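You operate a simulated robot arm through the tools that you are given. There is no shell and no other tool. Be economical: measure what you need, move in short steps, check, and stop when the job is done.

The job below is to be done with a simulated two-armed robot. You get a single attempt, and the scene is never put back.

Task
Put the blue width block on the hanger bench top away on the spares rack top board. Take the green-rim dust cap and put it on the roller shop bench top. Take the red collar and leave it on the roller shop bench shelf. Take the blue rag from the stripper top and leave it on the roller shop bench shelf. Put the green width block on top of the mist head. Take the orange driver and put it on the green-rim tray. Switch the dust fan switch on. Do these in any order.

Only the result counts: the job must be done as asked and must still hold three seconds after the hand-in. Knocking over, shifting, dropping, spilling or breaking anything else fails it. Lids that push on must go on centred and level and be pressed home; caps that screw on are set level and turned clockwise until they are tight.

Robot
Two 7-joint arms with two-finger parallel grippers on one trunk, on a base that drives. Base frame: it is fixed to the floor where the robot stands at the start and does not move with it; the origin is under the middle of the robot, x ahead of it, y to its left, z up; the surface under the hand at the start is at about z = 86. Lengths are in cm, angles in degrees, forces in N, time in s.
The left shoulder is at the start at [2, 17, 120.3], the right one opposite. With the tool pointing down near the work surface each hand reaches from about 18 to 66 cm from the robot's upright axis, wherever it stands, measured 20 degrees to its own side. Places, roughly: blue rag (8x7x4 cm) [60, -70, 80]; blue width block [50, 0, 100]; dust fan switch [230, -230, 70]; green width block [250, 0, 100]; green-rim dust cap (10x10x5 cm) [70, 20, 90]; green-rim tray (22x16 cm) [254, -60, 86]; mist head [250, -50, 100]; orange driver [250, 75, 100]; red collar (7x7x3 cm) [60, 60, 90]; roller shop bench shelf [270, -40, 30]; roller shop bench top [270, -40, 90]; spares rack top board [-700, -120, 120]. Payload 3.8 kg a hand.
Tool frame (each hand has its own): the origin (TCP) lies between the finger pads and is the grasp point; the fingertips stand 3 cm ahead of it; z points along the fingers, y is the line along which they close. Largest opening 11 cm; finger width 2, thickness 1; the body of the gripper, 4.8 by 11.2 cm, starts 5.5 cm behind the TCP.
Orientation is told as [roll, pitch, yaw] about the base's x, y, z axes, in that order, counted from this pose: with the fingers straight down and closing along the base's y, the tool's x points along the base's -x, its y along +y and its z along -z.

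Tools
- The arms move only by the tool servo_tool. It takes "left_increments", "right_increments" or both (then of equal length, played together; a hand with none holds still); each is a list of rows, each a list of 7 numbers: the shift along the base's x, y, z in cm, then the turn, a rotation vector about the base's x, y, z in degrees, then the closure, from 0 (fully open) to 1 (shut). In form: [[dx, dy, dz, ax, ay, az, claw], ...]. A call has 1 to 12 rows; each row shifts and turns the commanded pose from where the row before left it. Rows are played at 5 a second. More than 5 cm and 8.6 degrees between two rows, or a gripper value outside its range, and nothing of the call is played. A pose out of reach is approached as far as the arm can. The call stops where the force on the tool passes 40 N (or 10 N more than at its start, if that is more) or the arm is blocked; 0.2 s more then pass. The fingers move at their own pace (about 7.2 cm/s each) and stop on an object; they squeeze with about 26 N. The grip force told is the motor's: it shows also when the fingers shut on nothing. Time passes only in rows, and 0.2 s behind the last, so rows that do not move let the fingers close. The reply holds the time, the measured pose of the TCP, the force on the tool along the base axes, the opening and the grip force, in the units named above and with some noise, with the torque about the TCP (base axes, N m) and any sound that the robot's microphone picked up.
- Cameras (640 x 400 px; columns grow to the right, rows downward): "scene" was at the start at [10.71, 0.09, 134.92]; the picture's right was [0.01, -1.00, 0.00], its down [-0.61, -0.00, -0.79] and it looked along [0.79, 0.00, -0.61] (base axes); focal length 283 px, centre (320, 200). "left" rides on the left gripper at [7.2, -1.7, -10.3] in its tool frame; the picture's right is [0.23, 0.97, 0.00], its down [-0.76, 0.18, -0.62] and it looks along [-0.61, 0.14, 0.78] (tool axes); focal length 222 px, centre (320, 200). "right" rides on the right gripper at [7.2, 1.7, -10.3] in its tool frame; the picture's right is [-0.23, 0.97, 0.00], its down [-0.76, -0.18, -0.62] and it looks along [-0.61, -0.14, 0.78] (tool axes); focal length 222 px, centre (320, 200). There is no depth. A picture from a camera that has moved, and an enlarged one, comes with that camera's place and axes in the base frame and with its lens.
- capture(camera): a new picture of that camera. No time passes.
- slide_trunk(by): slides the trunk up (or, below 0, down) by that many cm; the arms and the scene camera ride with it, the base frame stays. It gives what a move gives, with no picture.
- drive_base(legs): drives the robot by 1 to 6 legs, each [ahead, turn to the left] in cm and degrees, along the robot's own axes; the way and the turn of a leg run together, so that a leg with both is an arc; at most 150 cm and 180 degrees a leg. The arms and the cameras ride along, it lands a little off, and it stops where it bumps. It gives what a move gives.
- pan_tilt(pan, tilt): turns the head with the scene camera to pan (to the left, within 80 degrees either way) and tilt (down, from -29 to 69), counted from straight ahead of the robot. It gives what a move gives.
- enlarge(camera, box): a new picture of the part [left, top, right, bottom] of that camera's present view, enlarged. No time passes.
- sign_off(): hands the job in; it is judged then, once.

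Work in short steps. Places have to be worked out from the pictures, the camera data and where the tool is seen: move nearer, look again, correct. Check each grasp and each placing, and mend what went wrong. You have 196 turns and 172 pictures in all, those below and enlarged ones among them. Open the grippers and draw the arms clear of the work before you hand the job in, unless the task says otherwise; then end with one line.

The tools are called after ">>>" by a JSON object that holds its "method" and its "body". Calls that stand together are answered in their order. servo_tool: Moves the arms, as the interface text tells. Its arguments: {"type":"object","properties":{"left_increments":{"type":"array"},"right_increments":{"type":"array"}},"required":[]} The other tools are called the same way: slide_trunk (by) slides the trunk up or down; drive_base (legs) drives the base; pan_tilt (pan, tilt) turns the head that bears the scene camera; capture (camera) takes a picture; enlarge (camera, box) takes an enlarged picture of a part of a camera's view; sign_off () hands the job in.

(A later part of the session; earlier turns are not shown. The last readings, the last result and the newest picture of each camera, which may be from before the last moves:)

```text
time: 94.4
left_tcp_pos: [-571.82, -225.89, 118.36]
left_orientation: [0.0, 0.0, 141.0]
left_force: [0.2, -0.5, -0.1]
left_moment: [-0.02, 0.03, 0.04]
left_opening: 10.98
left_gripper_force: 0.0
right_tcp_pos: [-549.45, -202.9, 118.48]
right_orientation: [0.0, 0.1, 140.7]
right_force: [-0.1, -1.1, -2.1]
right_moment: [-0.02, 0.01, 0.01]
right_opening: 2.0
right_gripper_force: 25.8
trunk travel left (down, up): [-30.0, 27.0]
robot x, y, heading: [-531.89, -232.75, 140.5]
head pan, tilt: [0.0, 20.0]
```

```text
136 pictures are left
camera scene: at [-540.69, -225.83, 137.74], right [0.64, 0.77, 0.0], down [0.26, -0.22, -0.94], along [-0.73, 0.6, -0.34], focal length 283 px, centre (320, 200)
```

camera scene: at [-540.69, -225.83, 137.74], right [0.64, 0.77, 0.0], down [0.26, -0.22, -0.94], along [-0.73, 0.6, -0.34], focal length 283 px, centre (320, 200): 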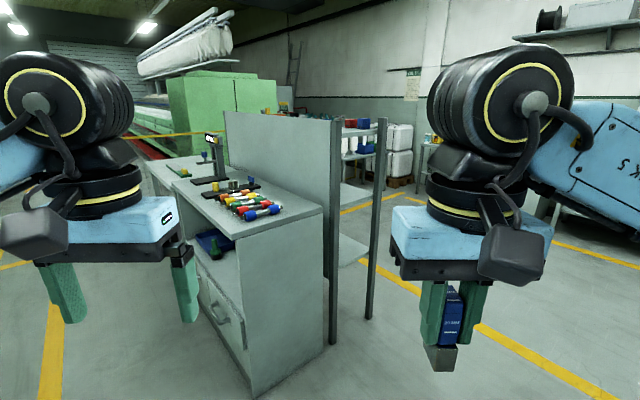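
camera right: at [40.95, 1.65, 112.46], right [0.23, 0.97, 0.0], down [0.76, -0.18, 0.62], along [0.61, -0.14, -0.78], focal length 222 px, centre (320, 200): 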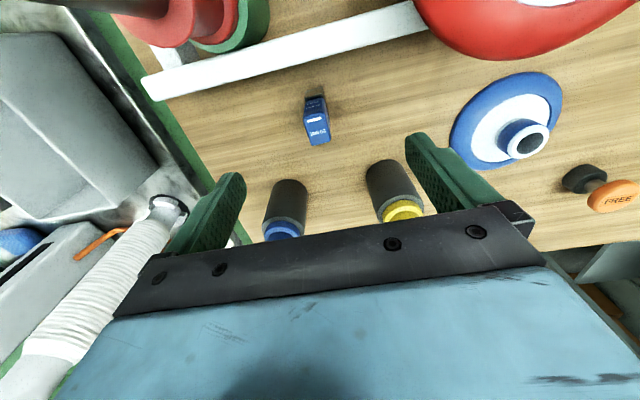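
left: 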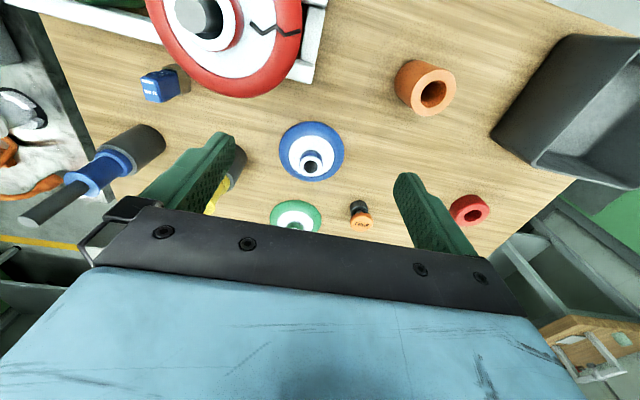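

The rack opens to the centre aisle (+y side), posts at x≈-637, y≈-137/-106. I turn to +y to check the gap I'd cross.

>>> {"method": "drive_base", "body": {"legs": [[0, -50]]}}

>>> {"method": "capture", "body": {"camera": "scene"}}

```text
time: 97.1
left_tcp_pos: [-552.2, -197.89, 118.32]
left_orientation: [0.0, 0.0, 91.1]
left_force: [0.5, 0.2, -0.2]
left_moment: [0.01, 0.02, -0.01]
left_opening: 11.04
left_gripper_force: 0.1
right_tcp_pos: [-519.96, -200.28, 118.39]
right_orientation: [0.0, 0.1, 90.7]
right_force: [-0.6, 0.7, -1.3]
right_moment: [-0.02, -0.03, 0.0]
right_opening: 1.99
right_gripper_force: 25.8
trunk travel left (down, up): [-30.0, 27.0]
robot x, y, heading: [-531.71, -232.94, 90.8]
head pan, tilt: [0.0, 20.0]
```

```text
135 pictures are left
camera scene: at [-532.0, -221.67, 137.74], right [1.0, 0.01, 0.0], down [0.0, -0.34, -0.94], along [-0.01, 0.94, -0.34], focal length 283 px, centre (320, 200)
```

scene: 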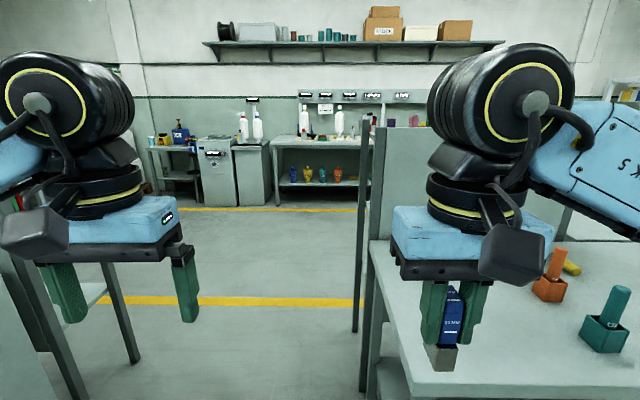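

Gap between rack and desk is x≈-637…-511; I centre at x≈-574 and cross into the centre aisle.

>>> {"method": "drive_base", "body": {"legs": [[0, 89.2], [42.5, 0], [0, -90]]}}

>>> {"method": "capture", "body": {"camera": "scene"}}

```text
time: 107.2
left_tcp_pos: [-593.54, -196.79, 118.22]
left_orientation: [0.0, 0.1, 89.7]
left_force: [-0.2, 0.9, -0.1]
left_moment: [-0.01, 0.0, -0.04]
left_opening: 10.99
left_gripper_force: 0.0
right_tcp_pos: [-561.6, -199.68, 118.31]
right_orientation: [0.1, 0.1, 89.5]
right_force: [0.1, -0.6, -2.3]
right_moment: [0.0, 0.04, 0.01]
right_opening: 2.0
right_gripper_force: 25.9
trunk travel left (down, up): [-30.0, 27.0]
robot x, y, heading: [-574.07, -232.64, 89.4]
head pan, tilt: [0.0, 20.0]
```

```text
134 pictures are left
camera scene: at [-573.97, -221.0, 137.74], right [1.0, -0.01, 0.0], down [0.0, -0.34, -0.94], along [0.01, 0.94, -0.34], focal length 283 px, centre (320, 200)
```

scene: 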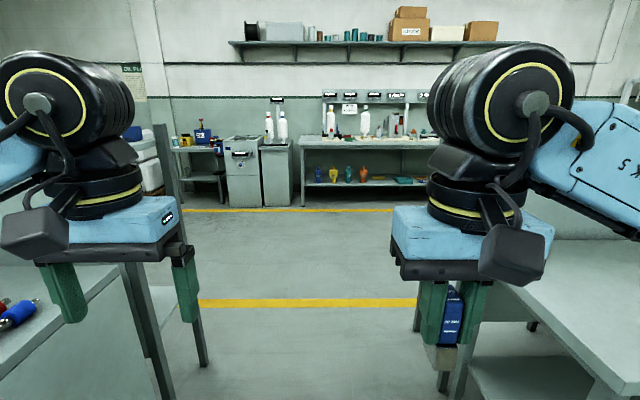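

>>> {"method": "drive_base", "body": {"legs": [[100, 0.3], [98, 0]]}}

>>> {"method": "pan_tilt", "body": {"pan": 75, "tilt": 20}}

>>> {"method": "capture", "body": {"camera": "scene"}}

```text
time: 117.1
left_tcp_pos: [-594.09, 0.49, 118.36]
left_orientation: [0.0, 0.0, 90.4]
left_force: [0.0, -0.2, -0.5]
left_moment: [-0.01, -0.02, 0.07]
left_opening: 11.01
left_gripper_force: 0.1
right_tcp_pos: [-562.06, -2.16, 118.3]
right_orientation: [0.1, 0.1, 90.0]
right_force: [0.1, 1.0, -1.6]
right_moment: [0.0, -0.01, -0.01]
right_opening: 1.99
right_gripper_force: 25.7
trunk travel left (down, up): [-30.0, 27.0]
robot x, y, heading: [-574.16, -34.99, 90.2]
head pan, tilt: [0.0, 20.0]
```

```text
time: 118.5
left_tcp_pos: [-594.09, 0.45, 118.29]
left_orientation: [0.1, 0.0, 90.3]
left_force: [0.6, 0.3, 0.2]
left_moment: [-0.01, -0.01, 0.01]
left_opening: 11.0
left_gripper_force: 0.0
right_tcp_pos: [-562.06, -2.21, 118.36]
right_orientation: [0.0, 0.0, 90.1]
right_force: [0.3, -0.3, -1.6]
right_moment: [0.01, 0.0, -0.01]
right_opening: 1.95
right_gripper_force: 25.9
trunk travel left (down, up): [-30.0, 27.0]
robot x, y, heading: [-574.34, -35.3, 90.1]
head pan, tilt: [75.0, 20.0]
```

```text
133 pictures are left
camera scene: at [-583.22, -30.5, 137.74], right [0.26, 0.97, 0.0], down [0.33, -0.09, -0.94], along [-0.91, 0.24, -0.34], focal length 283 px, centre (320, 200)
```

scene: 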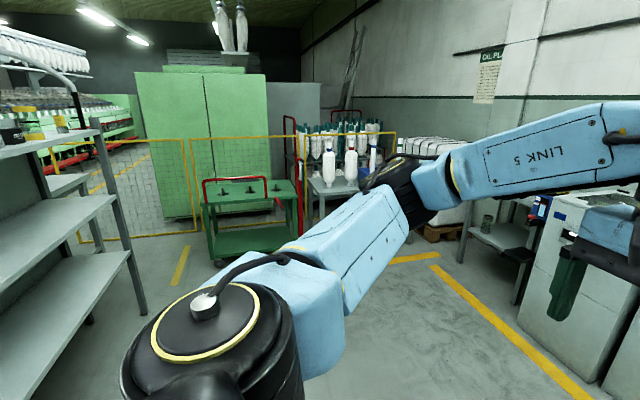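

The rack spans x≈-762…-637, front y≈-107. I move to its middle and face it.

>>> {"method": "drive_base", "body": {"legs": [[0, 90], [120, 0], [0, 90]]}}

>>> {"method": "pan_tilt", "body": {"pan": 0, "tilt": 20}}

>>> {"method": "capture", "body": {"camera": "scene"}}

```text
time: 132.3
left_tcp_pos: [-675.06, -71.51, 118.28]
left_orientation: [0.0, 0.0, -89.3]
left_force: [-0.5, 0.4, 0.1]
left_moment: [-0.03, -0.01, 0.0]
left_opening: 10.98
left_gripper_force: 0.0
right_tcp_pos: [-707.08, -68.75, 118.26]
right_orientation: [-0.1, 0.1, -89.8]
right_force: [-1.1, -0.5, -1.6]
right_moment: [0.0, -0.02, -0.01]
right_opening: 2.01
right_gripper_force: 26.3
trunk travel left (down, up): [-30.0, 27.0]
robot x, y, heading: [-695.0, -35.71, -89.7]
head pan, tilt: [75.0, 20.0]
```

```text
time: 133.8
left_tcp_pos: [-675.12, -71.54, 118.4]
left_orientation: [0.0, 0.0, -89.4]
left_force: [0.2, 0.2, 0.6]
left_moment: [-0.02, -0.05, -0.02]
left_opening: 11.0
left_gripper_force: 0.1
right_tcp_pos: [-707.1, -68.88, 118.4]
right_orientation: [0.1, 0.1, -89.8]
right_force: [0.3, -0.3, -1.6]
right_moment: [0.0, 0.0, 0.03]
right_opening: 1.98
right_gripper_force: 25.7
trunk travel left (down, up): [-30.0, 27.0]
robot x, y, heading: [-694.66, -35.93, -89.8]
head pan, tilt: [0.0, 20.0]
```

```text
132 pictures are left
camera scene: at [-695.02, -47.41, 137.74], right [-1.0, 0.0, 0.0], down [0.0, 0.34, -0.94], along [0.0, -0.94, -0.34], focal length 283 px, centre (320, 200)
```

scene: 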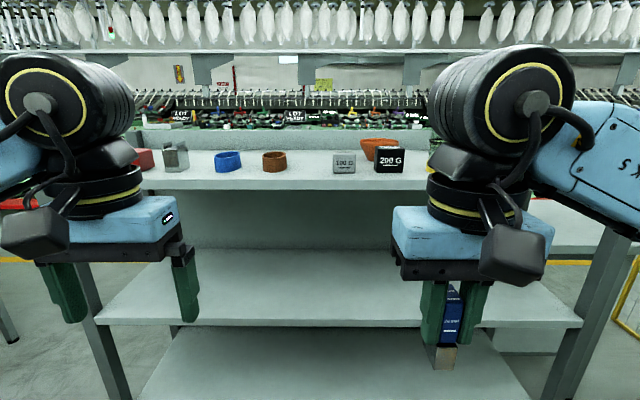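

The top board is at z≈119.5 with a 12 cm gap around x≈-692 between the brown ring and the 100 G weight. I raise the trunk and drive closer.

>>> {"method": "slide_trunk", "body": {"by": 16}}

>>> {"method": "drive_base", "body": {"legs": [[22, 0]]}}

>>> {"method": "pan_tilt", "body": {"pan": 0, "tilt": 35}}

>>> {"method": "capture", "body": {"camera": "scene"}}

>>> {"method": "capture", "body": {"camera": "right"}}

```text
time: 135.6
left_tcp_pos: [-675.1, -71.59, 134.29]
left_orientation: [0.0, 0.1, -89.4]
left_force: [0.1, -0.3, 0.5]
left_moment: [0.01, -0.01, -0.02]
left_opening: 11.0
left_gripper_force: 0.0
right_tcp_pos: [-707.11, -68.93, 134.35]
right_orientation: [-0.1, 0.1, -89.9]
right_force: [0.5, 0.0, -1.5]
right_moment: [0.01, 0.01, 0.02]
right_opening: 1.96
right_gripper_force: 26.6
trunk travel left (down, up): [-46.0, 11.0]
robot x, y, heading: [-695.07, -36.26, -89.6]
head pan, tilt: [0.0, 20.0]
```

```text
time: 137.3
left_tcp_pos: [-675.12, -93.61, 134.34]
left_orientation: [0.0, 0.0, -89.6]
left_force: [-0.2, 0.4, 0.1]
left_moment: [0.01, -0.01, -0.01]
left_opening: 11.0
left_gripper_force: 0.0
right_tcp_pos: [-707.0, -90.89, 134.52]
right_orientation: [0.0, 0.1, -89.9]
right_force: [0.0, 0.7, -1.6]
right_moment: [-0.02, 0.01, 0.01]
right_opening: 1.99
right_gripper_force: 25.9
trunk travel left (down, up): [-46.0, 11.0]
robot x, y, heading: [-694.85, -57.98, -90.1]
head pan, tilt: [0.0, 20.0]
```

```text
time: 138.1
left_tcp_pos: [-675.0, -93.5, 134.39]
left_orientation: [0.0, 0.0, -89.6]
left_force: [0.2, -0.7, -0.2]
left_moment: [-0.02, -0.02, 0.02]
left_opening: 11.0
left_gripper_force: 0.1
right_tcp_pos: [-707.02, -90.88, 134.36]
right_orientation: [0.1, 0.1, -89.8]
right_force: [0.2, 0.4, -1.1]
right_moment: [0.0, 0.0, -0.01]
right_opening: 2.01
right_gripper_force: 26.3
trunk travel left (down, up): [-46.0, 11.0]
robot x, y, heading: [-694.71, -58.07, -90.0]
head pan, tilt: [0.0, 35.0]
```

```text
131 pictures are left
camera scene: at [-694.97, -68.87, 151.37], right [-1.0, 0.0, 0.0], down [0.0, 0.57, -0.82], along [0.0, -0.82, -0.57], focal length 283 px, centre (320, 200)
```

scene: 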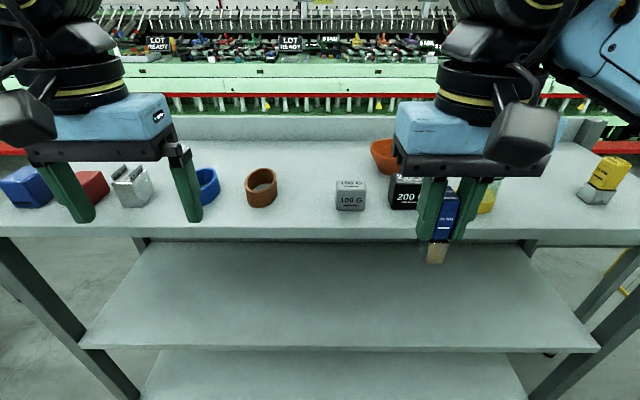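

```text
130 pictures are left
camera right: at [-705.47, -83.56, 144.62], right [0.97, -0.22, 0.0], down [-0.18, -0.76, 0.62], along [-0.14, -0.61, -0.78], focal length 222 px, centre (320, 200)
```

right: 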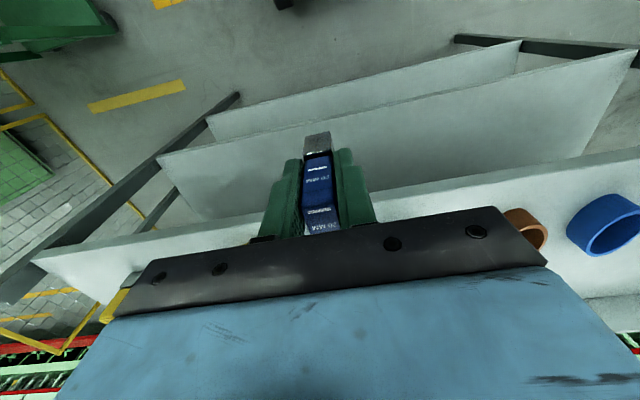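

I carry the block over the gap (target x -692.5, y -113), moving the left hand aside.

>>> {"method": "servo_tool", "body": {"right_increments": [[2.5, -3.6, 0, 0, 0, 0, 1], [2.5, -3.7, 0, 0, 0, 0, 1], [2.5, -3.7, 0, 0, 0, 0, 1], [2.5, -3.7, 0, 0, 0, 0, 1], [2.5, -3.7, 0, 0, 0, 0, 1], [2, -3.7, 0, 0, 0, 0, 1], [0, 0, -3, 0, 0, 0, 1], [0, 0, -2, 0, 0, 0, 1]], "left_increments": [[3, 3, 0, 0, 0, 0, 0], [3, 3, 0, 0, 0, 0, 0], [2, 0, 0, 0, 0, 0, 0], [0, 0, 0, 0, 0, 0, 0], [0, 0, 0, 0, 0, 0, 0], [0, 0, 0, 0, 0, 0, 0], [0, 0, 0, 0, 0, 0, 0], [0, 0, 0, 0, 0, 0, 0]]}}

>>> {"method": "capture", "body": {"camera": "scene"}}

>>> {"method": "capture", "body": {"camera": "right"}}

```text
time: 139.9
left_tcp_pos: [-666.97, -87.5, 134.46]
left_orientation: [-0.2, -0.1, -89.5]
left_force: [-0.5, 0.1, -0.1]
left_moment: [0.0, 0.01, 0.03]
left_opening: 11.01
left_gripper_force: 0.1
right_tcp_pos: [-692.26, -112.83, 129.36]
right_orientation: [-0.1, 0.0, -89.8]
right_force: [-0.4, 0.8, -2.3]
right_moment: [0.02, 0.01, -0.04]
right_opening: 2.0
right_gripper_force: 26.2
trunk travel left (down, up): [-46.0, 11.0]
robot x, y, heading: [-695.19, -57.99, -89.9]
head pan, tilt: [0.0, 35.0]
```

```text
129 pictures are left
camera scene: at [-694.88, -68.92, 151.35], right [-1.0, 0.0, 0.0], down [0.0, 0.57, -0.82], along [0.0, -0.82, -0.57], focal length 283 px, centre (320, 200)
```

scene: 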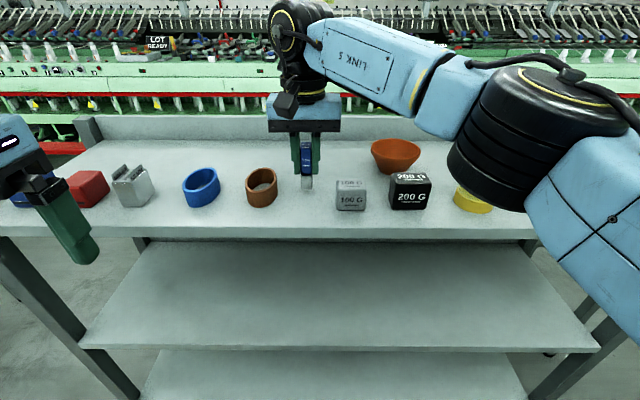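

```text
128 pictures are left
camera right: at [-690.78, -105.74, 139.57], right [0.97, -0.22, 0.0], down [-0.17, -0.76, 0.62], along [-0.14, -0.61, -0.78], focal length 222 px, centre (320, 200)
```

right: 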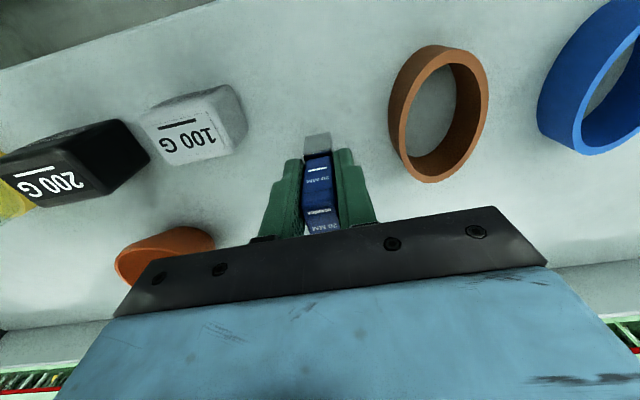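

Centred in the gap. I lower with small steps to touch the board.

>>> {"method": "servo_tool", "body": {"right_increments": [[0, 0, -1.5, 0, 0, 0, 1], [0, 0, -1, 0, 0, 0, 1], [0, 0, -0.4, 0, 0, 0, 1], [0, 0, -0.3, 0, 0, 0, 1], [0, 0, -0.3, 0, 0, 0, 1]]}}

>>> {"method": "enlarge", "body": {"camera": "scene", "box": [240, 130, 400, 230]}}

```text
time: 141.1
left_tcp_pos: [-667.14, -87.31, 134.45]
left_orientation: [-0.1, 0.0, -89.5]
left_force: [0.8, 0.3, -0.2]
left_moment: [0.04, -0.01, 0.05]
left_opening: 11.02
left_gripper_force: 0.1
right_tcp_pos: [-692.44, -112.84, 126.08]
right_orientation: [0.0, -0.1, -89.8]
right_force: [-0.5, 0.4, 20.8]
right_moment: [-0.14, 0.02, 0.04]
right_opening: 1.97
right_gripper_force: 25.5
trunk travel left (down, up): [-46.0, 11.0]
robot x, y, heading: [-694.92, -57.9, -89.7]
head pan, tilt: [0.0, 35.0]
```

```text
4.00 times, centred on (320, 180) of scene
camera zoom: at [-695.0, -68.69, 151.38], right [-1.0, 0.0, 0.0], down [0.0, 0.57, -0.82], along [0.0, -0.82, -0.57], focal length 1131 px, centre (320, 280)
```

zoom: 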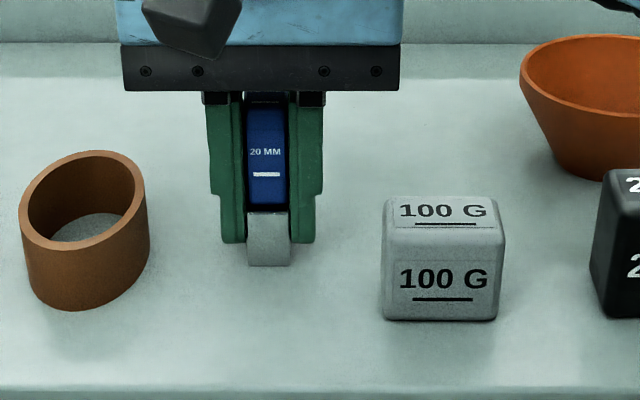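

Block rests on the board (21 N). I ease, open partly, and rise.

>>> {"method": "servo_tool", "body": {"right_increments": [[0, 0, 0.2, 0, 0, 0, 1], [0, 0, 0, 0, 0, 0, 0.6], [0, 0, 0, 0, 0, 0, 0.6], [0, 0, 0, 0, 0, 0, 0.6], [0, 0, 3, 0, 0, 0, 0.6], [0, 0, 4, 0, 0, 0, 0.6], [0, 0, 4, 0, 0, 0, 0.6], [0, 4, 0, 0, 0, 0, 0.6], [-2, 4, 0, 0, 0, 0, 0.6], [-2, 4, 0, 0, 0, 0, 0.6], [-2, 4, 0, 0, 0, 0, 0.6], [-2, 4, 0, 0, 0, 0, 0.6]]}}

>>> {"method": "enlarge", "body": {"camera": "scene", "box": [160, 100, 480, 300]}}

```text
time: 143.7
left_tcp_pos: [-667.07, -87.38, 134.36]
left_orientation: [0.0, -0.1, -89.5]
left_force: [0.8, -0.1, 0.0]
left_moment: [0.01, -0.01, -0.01]
left_opening: 11.0
left_gripper_force: 0.1
right_tcp_pos: [-700.74, -92.83, 137.05]
right_orientation: [0.1, 0.0, -89.9]
right_force: [-0.1, 0.9, 0.0]
right_moment: [-0.05, -0.01, 0.0]
right_opening: 4.39
right_gripper_force: 0.0
trunk travel left (down, up): [-46.0, 11.0]
robot x, y, heading: [-695.06, -57.89, -89.7]
head pan, tilt: [0.0, 35.0]
```

```text
2.00 times, centred on (320, 200) of scene
camera zoom: at [-695.04, -68.8, 151.37], right [-1.0, 0.0, 0.0], down [0.0, 0.57, -0.82], along [0.0, -0.82, -0.57], focal length 566 px, centre (320, 200)
```

zoom: 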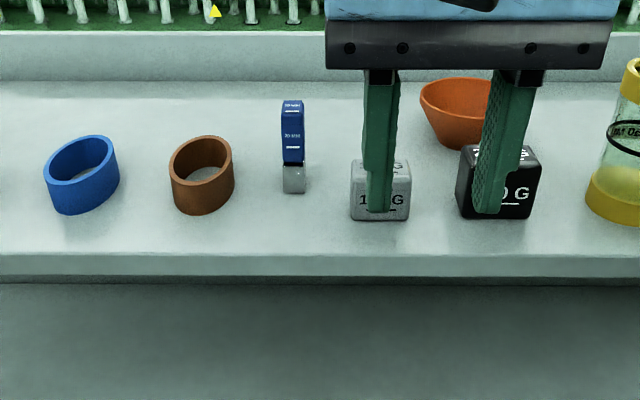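

The blue block stands in place. I back off, lower the trunk, and retrace my route.

>>> {"method": "drive_base", "body": {"legs": [[-23, 0], [0, 90], [120.5, 0], [0, -90]]}}

>>> {"method": "slide_trunk", "body": {"by": -16}}

>>> {"method": "servo_tool", "body": {"left_increments": [[-4, 0, 0, 0, 0, 0, 0], [-4, 0, 0, 0, 0, 0, 0]]}}

>>> {"method": "pan_tilt", "body": {"pan": 0, "tilt": 25}}

>>> {"method": "capture", "body": {"camera": "scene"}}

```text
time: 158.7
left_tcp_pos: [-548.99, -65.59, 134.33]
left_orientation: [0.0, -0.1, -90.6]
left_force: [0.9, 0.6, 0.0]
left_moment: [0.02, -0.01, -0.02]
left_opening: 10.99
left_gripper_force: 0.2
right_tcp_pos: [-582.57, -70.44, 137.17]
right_orientation: [0.0, 0.1, -90.9]
right_force: [-0.3, -0.5, -0.7]
right_moment: [0.03, -0.01, -0.01]
right_opening: 4.39
right_gripper_force: 0.0
trunk travel left (down, up): [-46.0, 11.0]
robot x, y, heading: [-576.41, -35.38, -90.9]
head pan, tilt: [0.0, 35.0]
```

```text
time: 160.5
left_tcp_pos: [-548.92, -65.5, 118.4]
left_orientation: [0.0, 0.0, -90.6]
left_force: [0.2, -0.4, -1.0]
left_moment: [0.01, -0.03, 0.03]
left_opening: 10.99
left_gripper_force: 0.0
right_tcp_pos: [-582.56, -70.38, 121.03]
right_orientation: [0.0, 0.1, -91.0]
right_force: [-0.4, 0.7, 0.2]
right_moment: [0.02, 0.03, 0.01]
right_opening: 4.4
right_gripper_force: 0.0
trunk travel left (down, up): [-30.0, 27.0]
robot x, y, heading: [-576.21, -35.28, -91.1]
head pan, tilt: [0.0, 35.0]
```

```text
time: 161.1
left_tcp_pos: [-557.08, -65.48, 118.45]
left_orientation: [0.0, 0.0, -90.6]
left_force: [0.8, 0.0, -0.3]
left_moment: [0.01, -0.02, -0.01]
left_opening: 11.02
left_gripper_force: 0.0
right_tcp_pos: [-582.56, -70.43, 121.14]
right_orientation: [0.0, 0.1, -90.9]
right_force: [-0.6, 0.2, 0.4]
right_moment: [0.04, 0.0, -0.01]
right_opening: 4.38
right_gripper_force: 0.0
trunk travel left (down, up): [-30.0, 27.0]
robot x, y, heading: [-576.12, -35.8, -91.5]
head pan, tilt: [0.0, 35.0]
```

```text
time: 161.8
left_tcp_pos: [-556.81, -65.4, 118.5]
left_orientation: [-0.1, 0.0, -90.6]
left_force: [0.1, 0.2, -1.0]
left_moment: [-0.01, -0.01, -0.04]
left_opening: 10.96
left_gripper_force: 0.0
right_tcp_pos: [-582.45, -70.31, 121.2]
right_orientation: [0.0, 0.1, -90.9]
right_force: [-0.5, 0.1, -0.3]
right_moment: [0.0, 0.01, 0.01]
right_opening: 4.39
right_gripper_force: 0.0
trunk travel left (down, up): [-30.0, 27.0]
robot x, y, heading: [-576.03, -35.33, -91.0]
head pan, tilt: [0.0, 25.0]
```

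```text
125 pictures are left
camera scene: at [-576.41, -46.82, 136.93], right [-1.0, 0.02, 0.0], down [0.01, 0.42, -0.91], along [-0.02, -0.91, -0.42], focal length 283 px, centre (320, 200)
```

scene: 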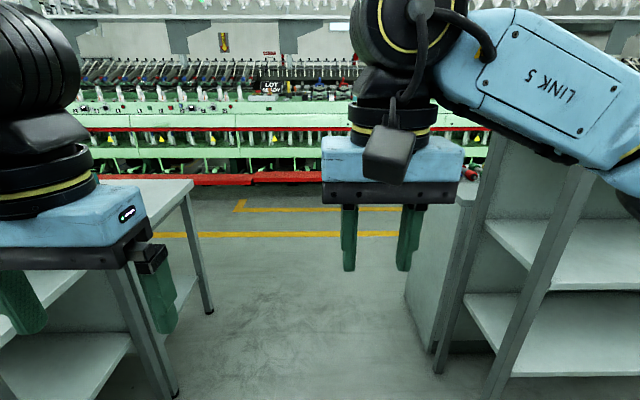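

I restore the right hand's position and go back through the gap, then along the walkway.

>>> {"method": "servo_tool", "body": {"right_increments": [[-3, 0, 0, 0, 0, 0, 0], [-3, 0, -2.5, 0, 0, 0, 0]]}}

>>> {"method": "drive_base", "body": {"legs": [[0, 1.7], [100, 0], [98, 0], [0, 89.2], [130, 0], [120, 0]]}}

```text
time: 162.4
left_tcp_pos: [-557.06, -65.57, 118.46]
left_orientation: [-0.1, 0.0, -90.6]
left_force: [-0.6, -0.4, 0.0]
left_moment: [0.01, -0.03, 0.01]
left_opening: 11.0
left_gripper_force: 0.0
right_tcp_pos: [-588.61, -70.41, 118.59]
right_orientation: [0.0, 0.2, -90.9]
right_force: [0.6, -0.9, -0.4]
right_moment: [0.01, -0.03, 0.01]
right_opening: 11.0
right_gripper_force: 0.1
trunk travel left (down, up): [-30.0, 27.0]
robot x, y, heading: [-576.35, -35.83, -91.0]
head pan, tilt: [0.0, 25.0]
```

```text
time: 188.3
left_tcp_pos: [-293.85, -208.55, 118.4]
left_orientation: [0.1, 0.0, 1.7]
left_force: [0.8, 1.3, -0.3]
left_moment: [0.0, 0.0, 0.0]
left_opening: 11.0
left_gripper_force: 0.1
right_tcp_pos: [-288.0, -239.99, 118.48]
right_orientation: [0.0, 0.1, 1.3]
right_force: [0.9, -0.2, -0.7]
right_moment: [0.01, 0.03, -0.02]
right_opening: 11.01
right_gripper_force: 0.1
trunk travel left (down, up): [-30.0, 27.0]
robot x, y, heading: [-323.17, -229.15, 1.3]
head pan, tilt: [0.0, 25.0]
```

>>> {"method": "drive_base", "body": {"legs": [[0, -2.2], [130, 0], [0, -9], [85, 0], [0, 10], [90, 0]]}}

>>> {"method": "capture", "body": {"camera": "scene"}}

```text
time: 204.9
left_tcp_pos: [7.7, -227.93, 118.37]
left_orientation: [0.0, 0.1, 0.4]
left_force: [0.9, -0.6, -0.6]
left_moment: [-0.04, -0.02, -0.03]
left_opening: 11.0
left_gripper_force: 0.0
right_tcp_pos: [12.92, -259.43, 118.45]
right_orientation: [0.1, 0.1, 0.0]
right_force: [0.7, 0.5, -0.5]
right_moment: [-0.01, 0.04, 0.01]
right_opening: 11.01
right_gripper_force: 0.1
trunk travel left (down, up): [-30.0, 27.0]
robot x, y, heading: [-22.39, -247.81, 0.1]
head pan, tilt: [0.0, 25.0]
```

```text
124 pictures are left
camera scene: at [-10.79, -247.68, 136.93], right [0.0, -1.0, 0.0], down [-0.42, 0.0, -0.91], along [0.91, 0.0, -0.42], focal length 283 px, centre (320, 200)
```

scene: 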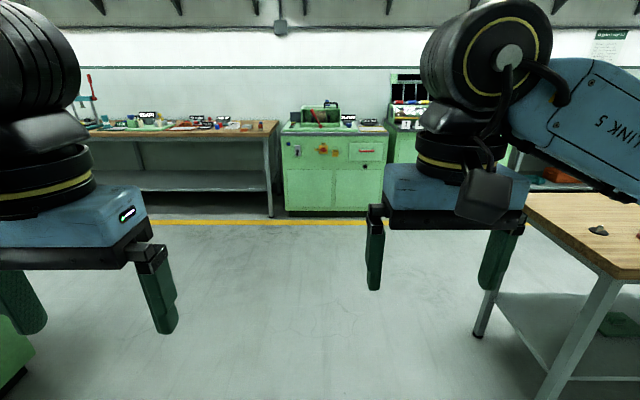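

The green cabinet ahead carries the fan switch. I enlarge it.

>>> {"method": "enlarge", "body": {"camera": "scene", "box": [270, 90, 400, 220]}}

>>> {"method": "enlarge", "body": {"camera": "scene", "box": [60, 70, 290, 200]}}

```text
3.08 times, centred on (335, 155) of scene
camera zoom: at [-10.79, -247.68, 136.93], right [0.0, -1.0, 0.0], down [-0.42, 0.0, -0.91], along [0.91, 0.0, -0.42], focal length 870 px, centre (274, 338)
```

zoom: 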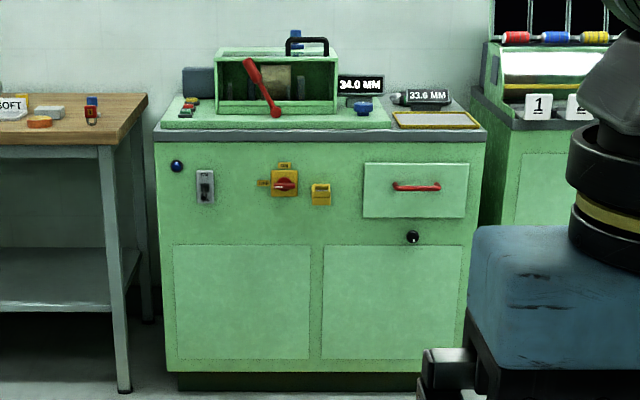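

```text
2.78 times, centred on (175, 135) of scene
camera zoom: at [-10.79, -247.68, 136.93], right [0.0, -1.0, 0.0], down [-0.42, 0.0, -0.91], along [0.91, 0.0, -0.42], focal length 787 px, centre (724, 381)
```

zoom: 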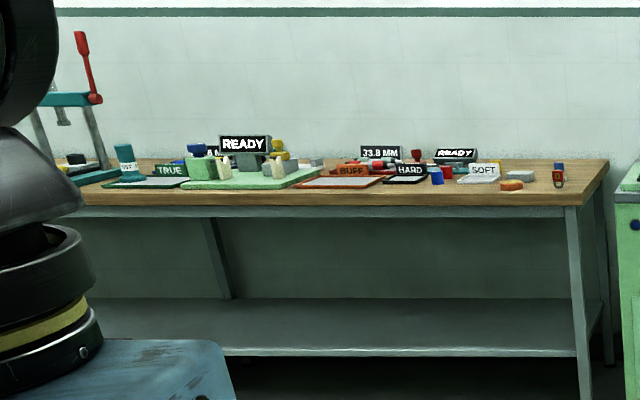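

The grey toggle plate (y≈-229, z≈72) on the cabinet front is the fan switch. I do it now on the way, driving up to it.

>>> {"method": "drive_base", "body": {"legs": [[0, 9], [90, 0], [85, 0], [0, -9]]}}

>>> {"method": "pan_tilt", "body": {"pan": 0, "tilt": 40}}

>>> {"method": "capture", "body": {"camera": "scene"}}

```text
time: 215.1
left_tcp_pos: [180.1, -200.31, 118.49]
left_orientation: [0.1, 0.0, 0.4]
left_force: [-0.2, 0.4, 0.3]
left_moment: [0.04, 0.0, -0.01]
left_opening: 11.0
left_gripper_force: 0.1
right_tcp_pos: [185.36, -231.78, 118.55]
right_orientation: [0.0, 0.1, 0.0]
right_force: [0.0, 0.5, -0.1]
right_moment: [0.04, 0.0, -0.03]
right_opening: 11.0
right_gripper_force: 0.0
trunk travel left (down, up): [-30.0, 27.0]
robot x, y, heading: [150.33, -219.96, 0.3]
head pan, tilt: [0.0, 25.0]
```

```text
time: 215.8
left_tcp_pos: [180.13, -200.14, 118.4]
left_orientation: [0.0, -0.2, 0.4]
left_force: [0.2, 0.6, 0.1]
left_moment: [0.0, 0.03, 0.03]
left_opening: 11.03
left_gripper_force: 0.0
right_tcp_pos: [185.3, -231.74, 118.48]
right_orientation: [0.1, 0.1, 0.1]
right_force: [-0.4, 0.3, 0.8]
right_moment: [-0.01, -0.01, -0.01]
right_opening: 10.96
right_gripper_force: 0.0
trunk travel left (down, up): [-30.0, 27.0]
robot x, y, heading: [150.77, -220.19, 0.1]
head pan, tilt: [0.0, 40.0]
```

```text
121 pictures are left
camera scene: at [160.97, -219.9, 134.61], right [0.0, -1.0, 0.0], down [-0.64, 0.0, -0.77], along [0.77, 0.0, -0.64], focal length 283 px, centre (320, 200)
```

scene: 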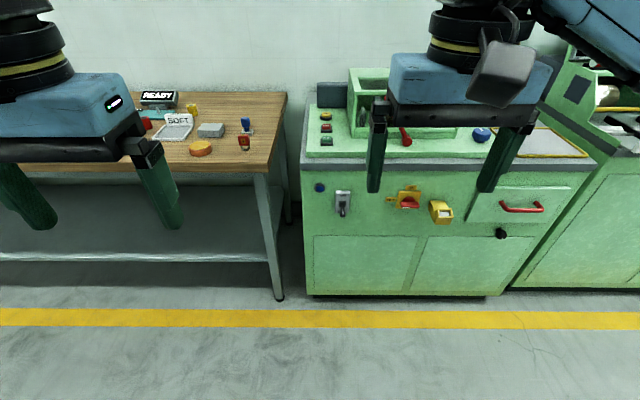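

>>> {"method": "enlarge", "body": {"camera": "scene", "box": [300, 160, 460, 260]}}

```text
4.00 times, centred on (380, 210) of scene
camera zoom: at [160.97, -219.9, 134.61], right [0.0, -1.0, 0.0], down [-0.64, 0.0, -0.77], along [0.77, 0.0, -0.64], focal length 1131 px, centre (80, 160)
```

zoom: 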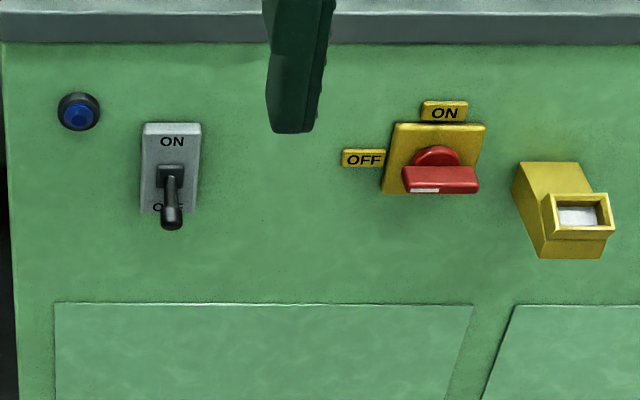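

The plate reads ON above / OFF below; the lever is down (OFF). I move closer and lower the trunk, then tilt the right hand forward with fingers closed to push it up.

>>> {"method": "drive_base", "body": {"legs": [[22, 0]]}}

>>> {"method": "slide_trunk", "body": {"by": -20}}

>>> {"method": "servo_tool", "body": {"right_increments": [[-1, 1, -1, 0, -8, 0, 1], [-1, 1, -1, 0, -8, 0, 1], [-1, 1, -1, 0, -8, 0, 1], [-1, 1, -1, 0, -8, 0, 1], [0, 0, -2, 0, -8, 0, 1], [0, 0, -2, 0, -8, 0, 1], [0, 0, -2, 0, -8, 0, 1], [0, 0, -2, 0, -4, 0, 1]]}}

>>> {"method": "capture", "body": {"camera": "scene"}}

>>> {"method": "capture", "body": {"camera": "right"}}

```text
time: 217.5
left_tcp_pos: [202.18, -200.32, 118.27]
left_orientation: [0.1, 0.0, 0.3]
left_force: [-0.1, 0.2, 0.0]
left_moment: [-0.02, 0.06, -0.01]
left_opening: 11.01
left_gripper_force: 0.1
right_tcp_pos: [207.5, -231.71, 118.47]
right_orientation: [0.0, 0.1, -0.1]
right_force: [-0.1, 0.4, 0.8]
right_moment: [0.02, 0.01, -0.03]
right_opening: 10.97
right_gripper_force: 0.1
trunk travel left (down, up): [-30.0, 27.0]
robot x, y, heading: [172.33, -220.17, -0.2]
head pan, tilt: [0.0, 40.0]
```

```text
time: 219.7
left_tcp_pos: [202.09, -200.25, 98.44]
left_orientation: [0.0, -0.1, 0.4]
left_force: [0.1, 0.3, -0.7]
left_moment: [-0.01, 0.01, 0.0]
left_opening: 11.0
left_gripper_force: 0.1
right_tcp_pos: [207.39, -231.63, 98.61]
right_orientation: [0.0, 0.0, 0.0]
right_force: [0.6, -0.3, 0.1]
right_moment: [0.0, -0.04, 0.0]
right_opening: 11.03
right_gripper_force: 0.0
trunk travel left (down, up): [-10.0, 47.0]
robot x, y, heading: [172.34, -219.73, -0.1]
head pan, tilt: [0.0, 40.0]
```

```text
time: 221.5
left_tcp_pos: [202.16, -200.22, 98.53]
left_orientation: [0.0, -0.1, 0.4]
left_force: [-0.6, -0.2, -0.3]
left_moment: [0.02, 0.01, 0.01]
left_opening: 11.0
left_gripper_force: 0.2
right_tcp_pos: [206.22, -224.49, 86.93]
right_orientation: [-0.1, -59.9, -0.2]
right_force: [0.0, 0.2, 0.0]
right_moment: [0.02, -0.01, 0.02]
right_opening: 0.0
right_gripper_force: 25.9
right hand out of reach, approached as far as the arm can: row 5, 6, 7
trunk travel left (down, up): [-10.0, 47.0]
robot x, y, heading: [172.29, -219.97, 0.1]
head pan, tilt: [0.0, 40.0]
```

```text
119 pictures are left
camera scene: at [183.0, -219.9, 114.6], right [0.0, -1.0, 0.0], down [-0.64, 0.0, -0.77], along [0.77, 0.0, -0.64], focal length 283 px, centre (320, 200)
```

scene: 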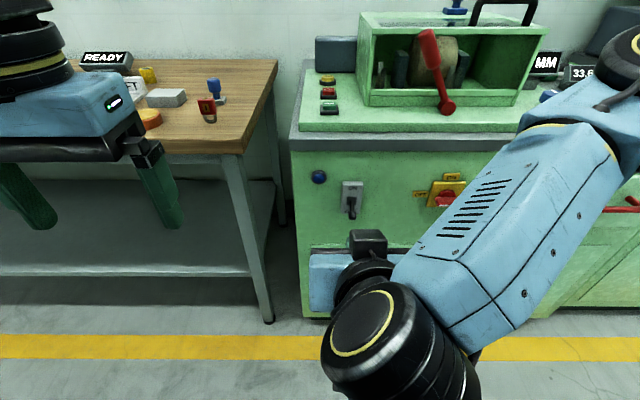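

```text
118 pictures are left
camera right: at [193.58, -222.81, 85.7], right [0.12, 0.97, 0.2], down [-0.16, -0.18, 0.97], along [0.98, -0.14, 0.14], focal length 222 px, centre (320, 200)
```

right: 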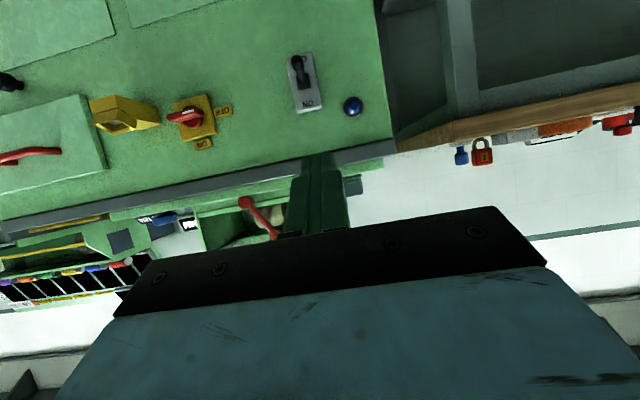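

The toggle pivot is near (232.5, -227.4, 71.3), lever tip ≈ z 69. I bring the fingertip below and in front of it.

>>> {"method": "servo_tool", "body": {"right_increments": [[2.8, -0.6, -4, 0, 0, 0, 1], [2.8, -0.6, -4, 0, 0, 0, 1], [2.8, -0.6, -4, 0, 0, 0, 1], [2.8, -0.6, -4, 0, 0, 0, 1], [2.8, -0.5, -4.4, 0, 0, 0, 1]]}}

>>> {"method": "capture", "body": {"camera": "right"}}

>>> {"method": "capture", "body": {"camera": "scene"}}

```text
refused: row 5 steps farther than a row can; nothing moved
```

```text
117 pictures are left
camera right: at [193.58, -222.81, 85.7], right [0.12, 0.97, 0.2], down [-0.16, -0.18, 0.97], along [0.98, -0.14, 0.14], focal length 222 px, centre (320, 200)
```

right: 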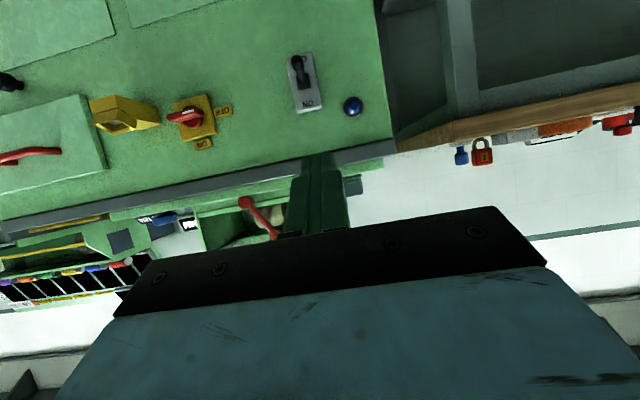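

```text
116 pictures are left
camera scene: at [183.0, -219.9, 114.6], right [0.0, -1.0, 0.0], down [-0.64, 0.0, -0.77], along [0.77, 0.0, -0.64], focal length 283 px, centre (320, 200)
```

scene: 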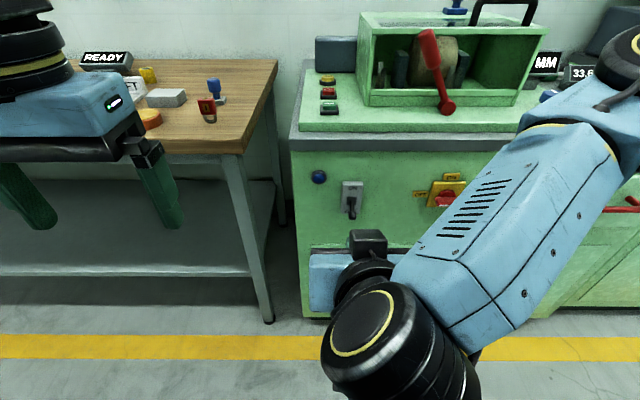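

>>> {"method": "servo_tool", "body": {"right_increments": [[2.3, -0.5, -3.4, 0, 0, 0, 1], [2.3, -0.5, -3.4, 0, 0, 0, 1], [2.3, -0.5, -3.4, 0, 0, 0, 1], [2.3, -0.5, -3.4, 0, 0, 0, 1], [2.3, -0.5, -3.4, 0, 0, 0, 1], [2.3, -0.4, -3.3, 0, 0, 0, 1]]}}

>>> {"method": "capture", "body": {"camera": "right"}}

```text
time: 222.9
left_tcp_pos: [202.03, -200.3, 98.27]
left_orientation: [0.0, -0.1, 0.3]
left_force: [-0.5, -0.6, -0.6]
left_moment: [0.04, -0.01, -0.02]
left_opening: 11.0
left_gripper_force: 0.0
right_tcp_pos: [220.03, -227.57, 66.52]
right_orientation: [0.0, -60.1, 0.0]
right_force: [0.5, -0.6, 0.5]
right_moment: [-0.04, -0.02, -0.01]
right_opening: 0.03
right_gripper_force: 25.5
trunk travel left (down, up): [-10.0, 47.0]
robot x, y, heading: [172.56, -219.87, 0.3]
head pan, tilt: [0.0, 40.0]
```

```text
115 pictures are left
camera right: at [207.25, -225.89, 65.38], right [0.11, 0.97, 0.2], down [-0.16, -0.18, 0.97], along [0.98, -0.14, 0.13], focal length 222 px, centre (320, 200)
```

right: 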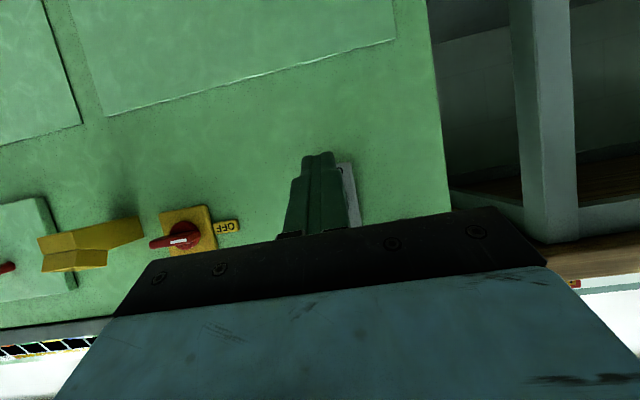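

Finger is just below the lever. Move in under it.

>>> {"method": "servo_tool", "body": {"right_increments": [[3, 0.1, 0, 0, 0, 0, 1], [2.5, 0, 0, 0, 0, 0, 1], [2, 0, 0, 0, 0, 0, 1]]}}

>>> {"method": "capture", "body": {"camera": "right"}}

>>> {"method": "enlarge", "body": {"camera": "scene", "box": [280, 140, 440, 240]}}

```text
time: 223.7
left_tcp_pos: [202.2, -200.14, 98.41]
left_orientation: [0.0, -0.2, 0.3]
left_force: [0.6, 0.3, -0.3]
left_moment: [0.0, -0.03, -0.02]
left_opening: 11.0
left_gripper_force: 0.0
right_tcp_pos: [227.47, -227.45, 66.69]
right_orientation: [0.0, -60.0, 0.0]
right_force: [-0.1, 0.0, -0.2]
right_moment: [0.04, 0.02, 0.0]
right_opening: 0.01
right_gripper_force: 26.1
trunk travel left (down, up): [-10.0, 47.0]
robot x, y, heading: [172.48, -219.92, -0.2]
head pan, tilt: [0.0, 40.0]
```

```text
114 pictures are left
camera right: at [214.81, -225.7, 65.48], right [0.11, 0.97, 0.2], down [-0.16, -0.18, 0.97], along [0.98, -0.14, 0.13], focal length 222 px, centre (320, 200)
```

right: 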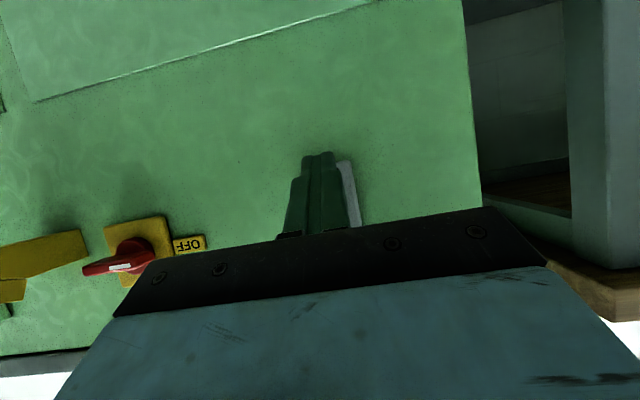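

```text
4.00 times, centred on (360, 190) of scene
camera zoom: at [183.0, -219.92, 114.6], right [0.0, -1.0, 0.0], down [-0.64, 0.0, -0.77], along [0.77, 0.0, -0.64], focal length 1131 px, centre (160, 240)
```

zoom: 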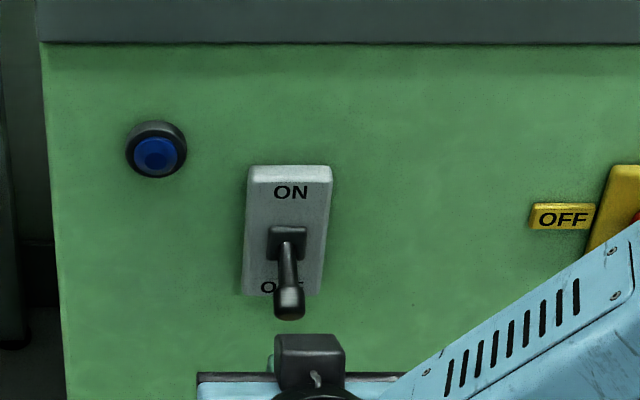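

Now I push the lever up slowly.

>>> {"method": "servo_tool", "body": {"right_increments": [[0, 0, 1.5, 0, 0, 0, 1], [0, 0, 1.5, 0, 0, 0, 1], [0, 0, 1.5, 0, 0, 0, 1], [0, 0, 1.5, 0, 0, 0, 1], [0, 0, 1.5, 0, 0, 0, 1]]}}

>>> {"method": "enlarge", "body": {"camera": "scene", "box": [280, 140, 440, 240]}}

```text
time: 224.9
left_tcp_pos: [202.04, -200.17, 98.46]
left_orientation: [-0.1, -0.2, 0.3]
left_force: [-0.4, 0.5, 0.0]
left_moment: [-0.01, -0.01, -0.01]
left_opening: 10.99
left_gripper_force: 0.2
right_tcp_pos: [227.47, -227.55, 74.25]
right_orientation: [-0.2, -59.8, 0.2]
right_force: [-0.4, -0.1, -0.2]
right_moment: [-0.01, -0.03, 0.01]
right_opening: 0.0
right_gripper_force: 25.7
trunk travel left (down, up): [-10.0, 47.0]
robot x, y, heading: [172.09, -220.0, -0.1]
head pan, tilt: [0.0, 40.0]
```

```text
4.00 times, centred on (360, 190) of scene
camera zoom: at [182.99, -219.92, 114.6], right [0.0, -1.0, 0.0], down [-0.64, 0.0, -0.77], along [0.77, 0.0, -0.64], focal length 1131 px, centre (160, 240)
```

zoom: 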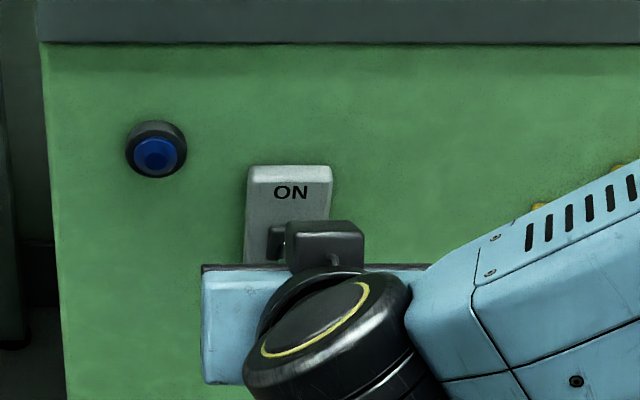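

>>> {"method": "servo_tool", "body": {"right_increments": [[0, 0, 1.5, 0, 0, 0, 1], [0, 0, 1.2, 0, 0, 0, 1], [0, 0, 0, 0, 0, 0, 1], [-4, 0, 0, 0, 0, 0, 1], [-4, 0, -2, 0, 0, 0, 1], [-2, 0, -4, 0, 0, 0, 1], [-2, 0, -4, 0, 0, 0, 1]]}}

>>> {"method": "enlarge", "body": {"camera": "scene", "box": [280, 140, 440, 240]}}

```text
time: 226.5
left_tcp_pos: [202.16, -200.35, 98.39]
left_orientation: [0.0, -0.1, 0.3]
left_force: [0.6, -0.2, -0.7]
left_moment: [0.01, -0.01, 0.01]
left_opening: 11.01
left_gripper_force: 0.1
right_tcp_pos: [215.34, -227.46, 66.9]
right_orientation: [0.0, -60.0, -0.1]
right_force: [0.9, 0.2, -0.3]
right_moment: [-0.05, 0.01, 0.02]
right_opening: 0.0
right_gripper_force: 25.9
trunk travel left (down, up): [-10.0, 47.0]
robot x, y, heading: [172.41, -219.66, -0.1]
head pan, tilt: [0.0, 40.0]
```

```text
4.00 times, centred on (360, 190) of scene
camera zoom: at [183.0, -219.9, 114.6], right [0.0, -1.0, 0.0], down [-0.64, 0.0, -0.77], along [0.77, 0.0, -0.64], focal length 1131 px, centre (160, 240)
```

zoom: 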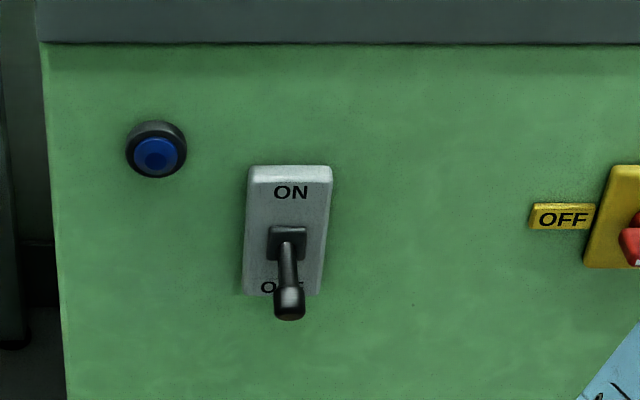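

It wasn't reached: triangulating again puts the front at x≈237.5, pivot z≈70.5, lever tip ≈(234, 67.3). I go in deeper and start lower.

>>> {"method": "servo_tool", "body": {"right_increments": [[2, 0.2, -3, 0, 0, 0, 1], [4, 0, 0, 0, 0, 0, 1], [4, 0, 0, 0, 0, 0, 1], [3.5, 0, 0, 0, 0, 0, 1], [1.5, 0, 0, 0, 0, 0, 1], [1.5, 0, 0, 0, 0, 0, 1]]}}

>>> {"method": "capture", "body": {"camera": "right"}}

```text
time: 227.9
left_tcp_pos: [202.11, -200.23, 98.48]
left_orientation: [0.0, -0.2, 0.3]
left_force: [0.4, -0.1, -0.3]
left_moment: [-0.02, 0.02, 0.0]
left_opening: 10.99
left_gripper_force: 0.1
right_tcp_pos: [231.93, -226.9, 64.07]
right_orientation: [0.0, -59.9, 0.0]
right_force: [-0.8, -0.6, 0.4]
right_moment: [-0.01, -0.01, -0.02]
right_opening: 0.0
right_gripper_force: 26.4
right hand out of reach, approached as far as the arm can: row 1
trunk travel left (down, up): [-10.0, 47.0]
robot x, y, heading: [172.42, -219.91, 0.2]
head pan, tilt: [0.0, 40.0]
```

```text
110 pictures are left
camera right: at [219.36, -225.16, 62.94], right [0.11, 0.97, 0.2], down [-0.16, -0.18, 0.97], along [0.98, -0.14, 0.13], focal length 222 px, centre (320, 200)
```

right: 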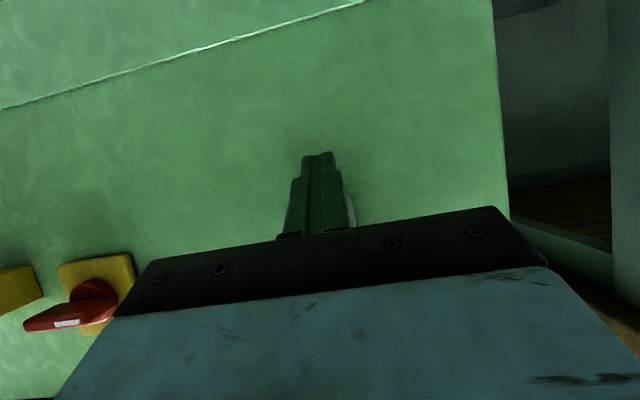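

Now raise in steps, watching force.

>>> {"method": "servo_tool", "body": {"right_increments": [[0.5, 0, 1.2, 0, 0, 0, 1], [0, 0, 1.2, 0, 0, 0, 1], [0, 0, 1.2, 0, 0, 0, 1], [0, 0, 1.2, 0, 0, 0, 1]]}}

>>> {"method": "servo_tool", "body": {"right_increments": [[0, 0, 1.2, 0, 0, 0, 1], [0, 0, 1.2, 0, 0, 0, 1], [0, 0, 1.2, 0, 0, 0, 1]]}}

>>> {"method": "enlarge", "body": {"camera": "scene", "box": [280, 140, 440, 240]}}

```text
time: 228.9
left_tcp_pos: [202.01, -200.35, 98.38]
left_orientation: [0.1, -0.2, 0.3]
left_force: [-0.2, 0.2, -0.7]
left_moment: [0.01, -0.01, 0.0]
left_opening: 10.97
left_gripper_force: 0.0
right_tcp_pos: [232.73, -226.91, 69.13]
right_orientation: [0.1, -60.2, 0.0]
right_force: [-0.4, 0.5, -0.3]
right_moment: [-0.01, 0.04, -0.01]
right_opening: 0.01
right_gripper_force: 26.3
trunk travel left (down, up): [-10.0, 47.0]
robot x, y, heading: [172.16, -219.77, -0.0]
head pan, tilt: [0.0, 40.0]
```

```text
time: 229.4
left_tcp_pos: [202.08, -200.18, 98.54]
left_orientation: [-0.1, -0.2, 0.3]
left_force: [-0.2, -0.2, -0.2]
left_moment: [-0.04, -0.03, 0.02]
left_opening: 10.99
left_gripper_force: 0.1
right_tcp_pos: [231.78, -226.94, 69.71]
right_orientation: [-0.3, -58.3, 0.3]
right_force: [-4.4, -1.9, -2.5]
right_moment: [0.05, -0.13, 0.0]
right_opening: 0.01
right_gripper_force: 26.0
trunk travel left (down, up): [-10.0, 47.0]
robot x, y, heading: [172.32, -219.86, -0.2]
head pan, tilt: [0.0, 40.0]
stopped in row 2 (right hand): the force on the tool passed its limit at 47 N (the readings are from after the stop); the commanded pose is now the measured one
```

```text
4.00 times, centred on (360, 190) of scene
camera zoom: at [182.91, -219.91, 114.63], right [0.0, -1.0, 0.0], down [-0.64, 0.0, -0.77], along [0.77, 0.0, -0.64], focal length 1131 px, centre (160, 240)
```

zoom: 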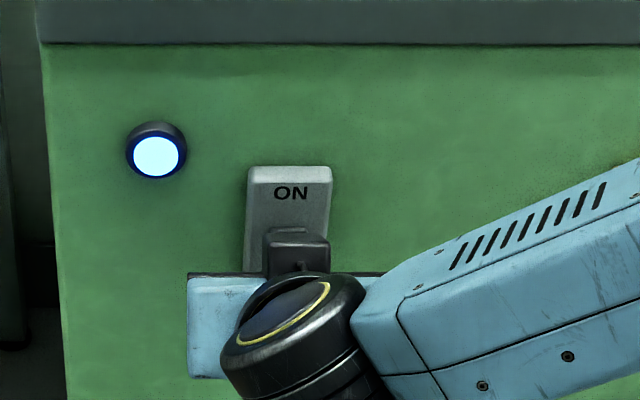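

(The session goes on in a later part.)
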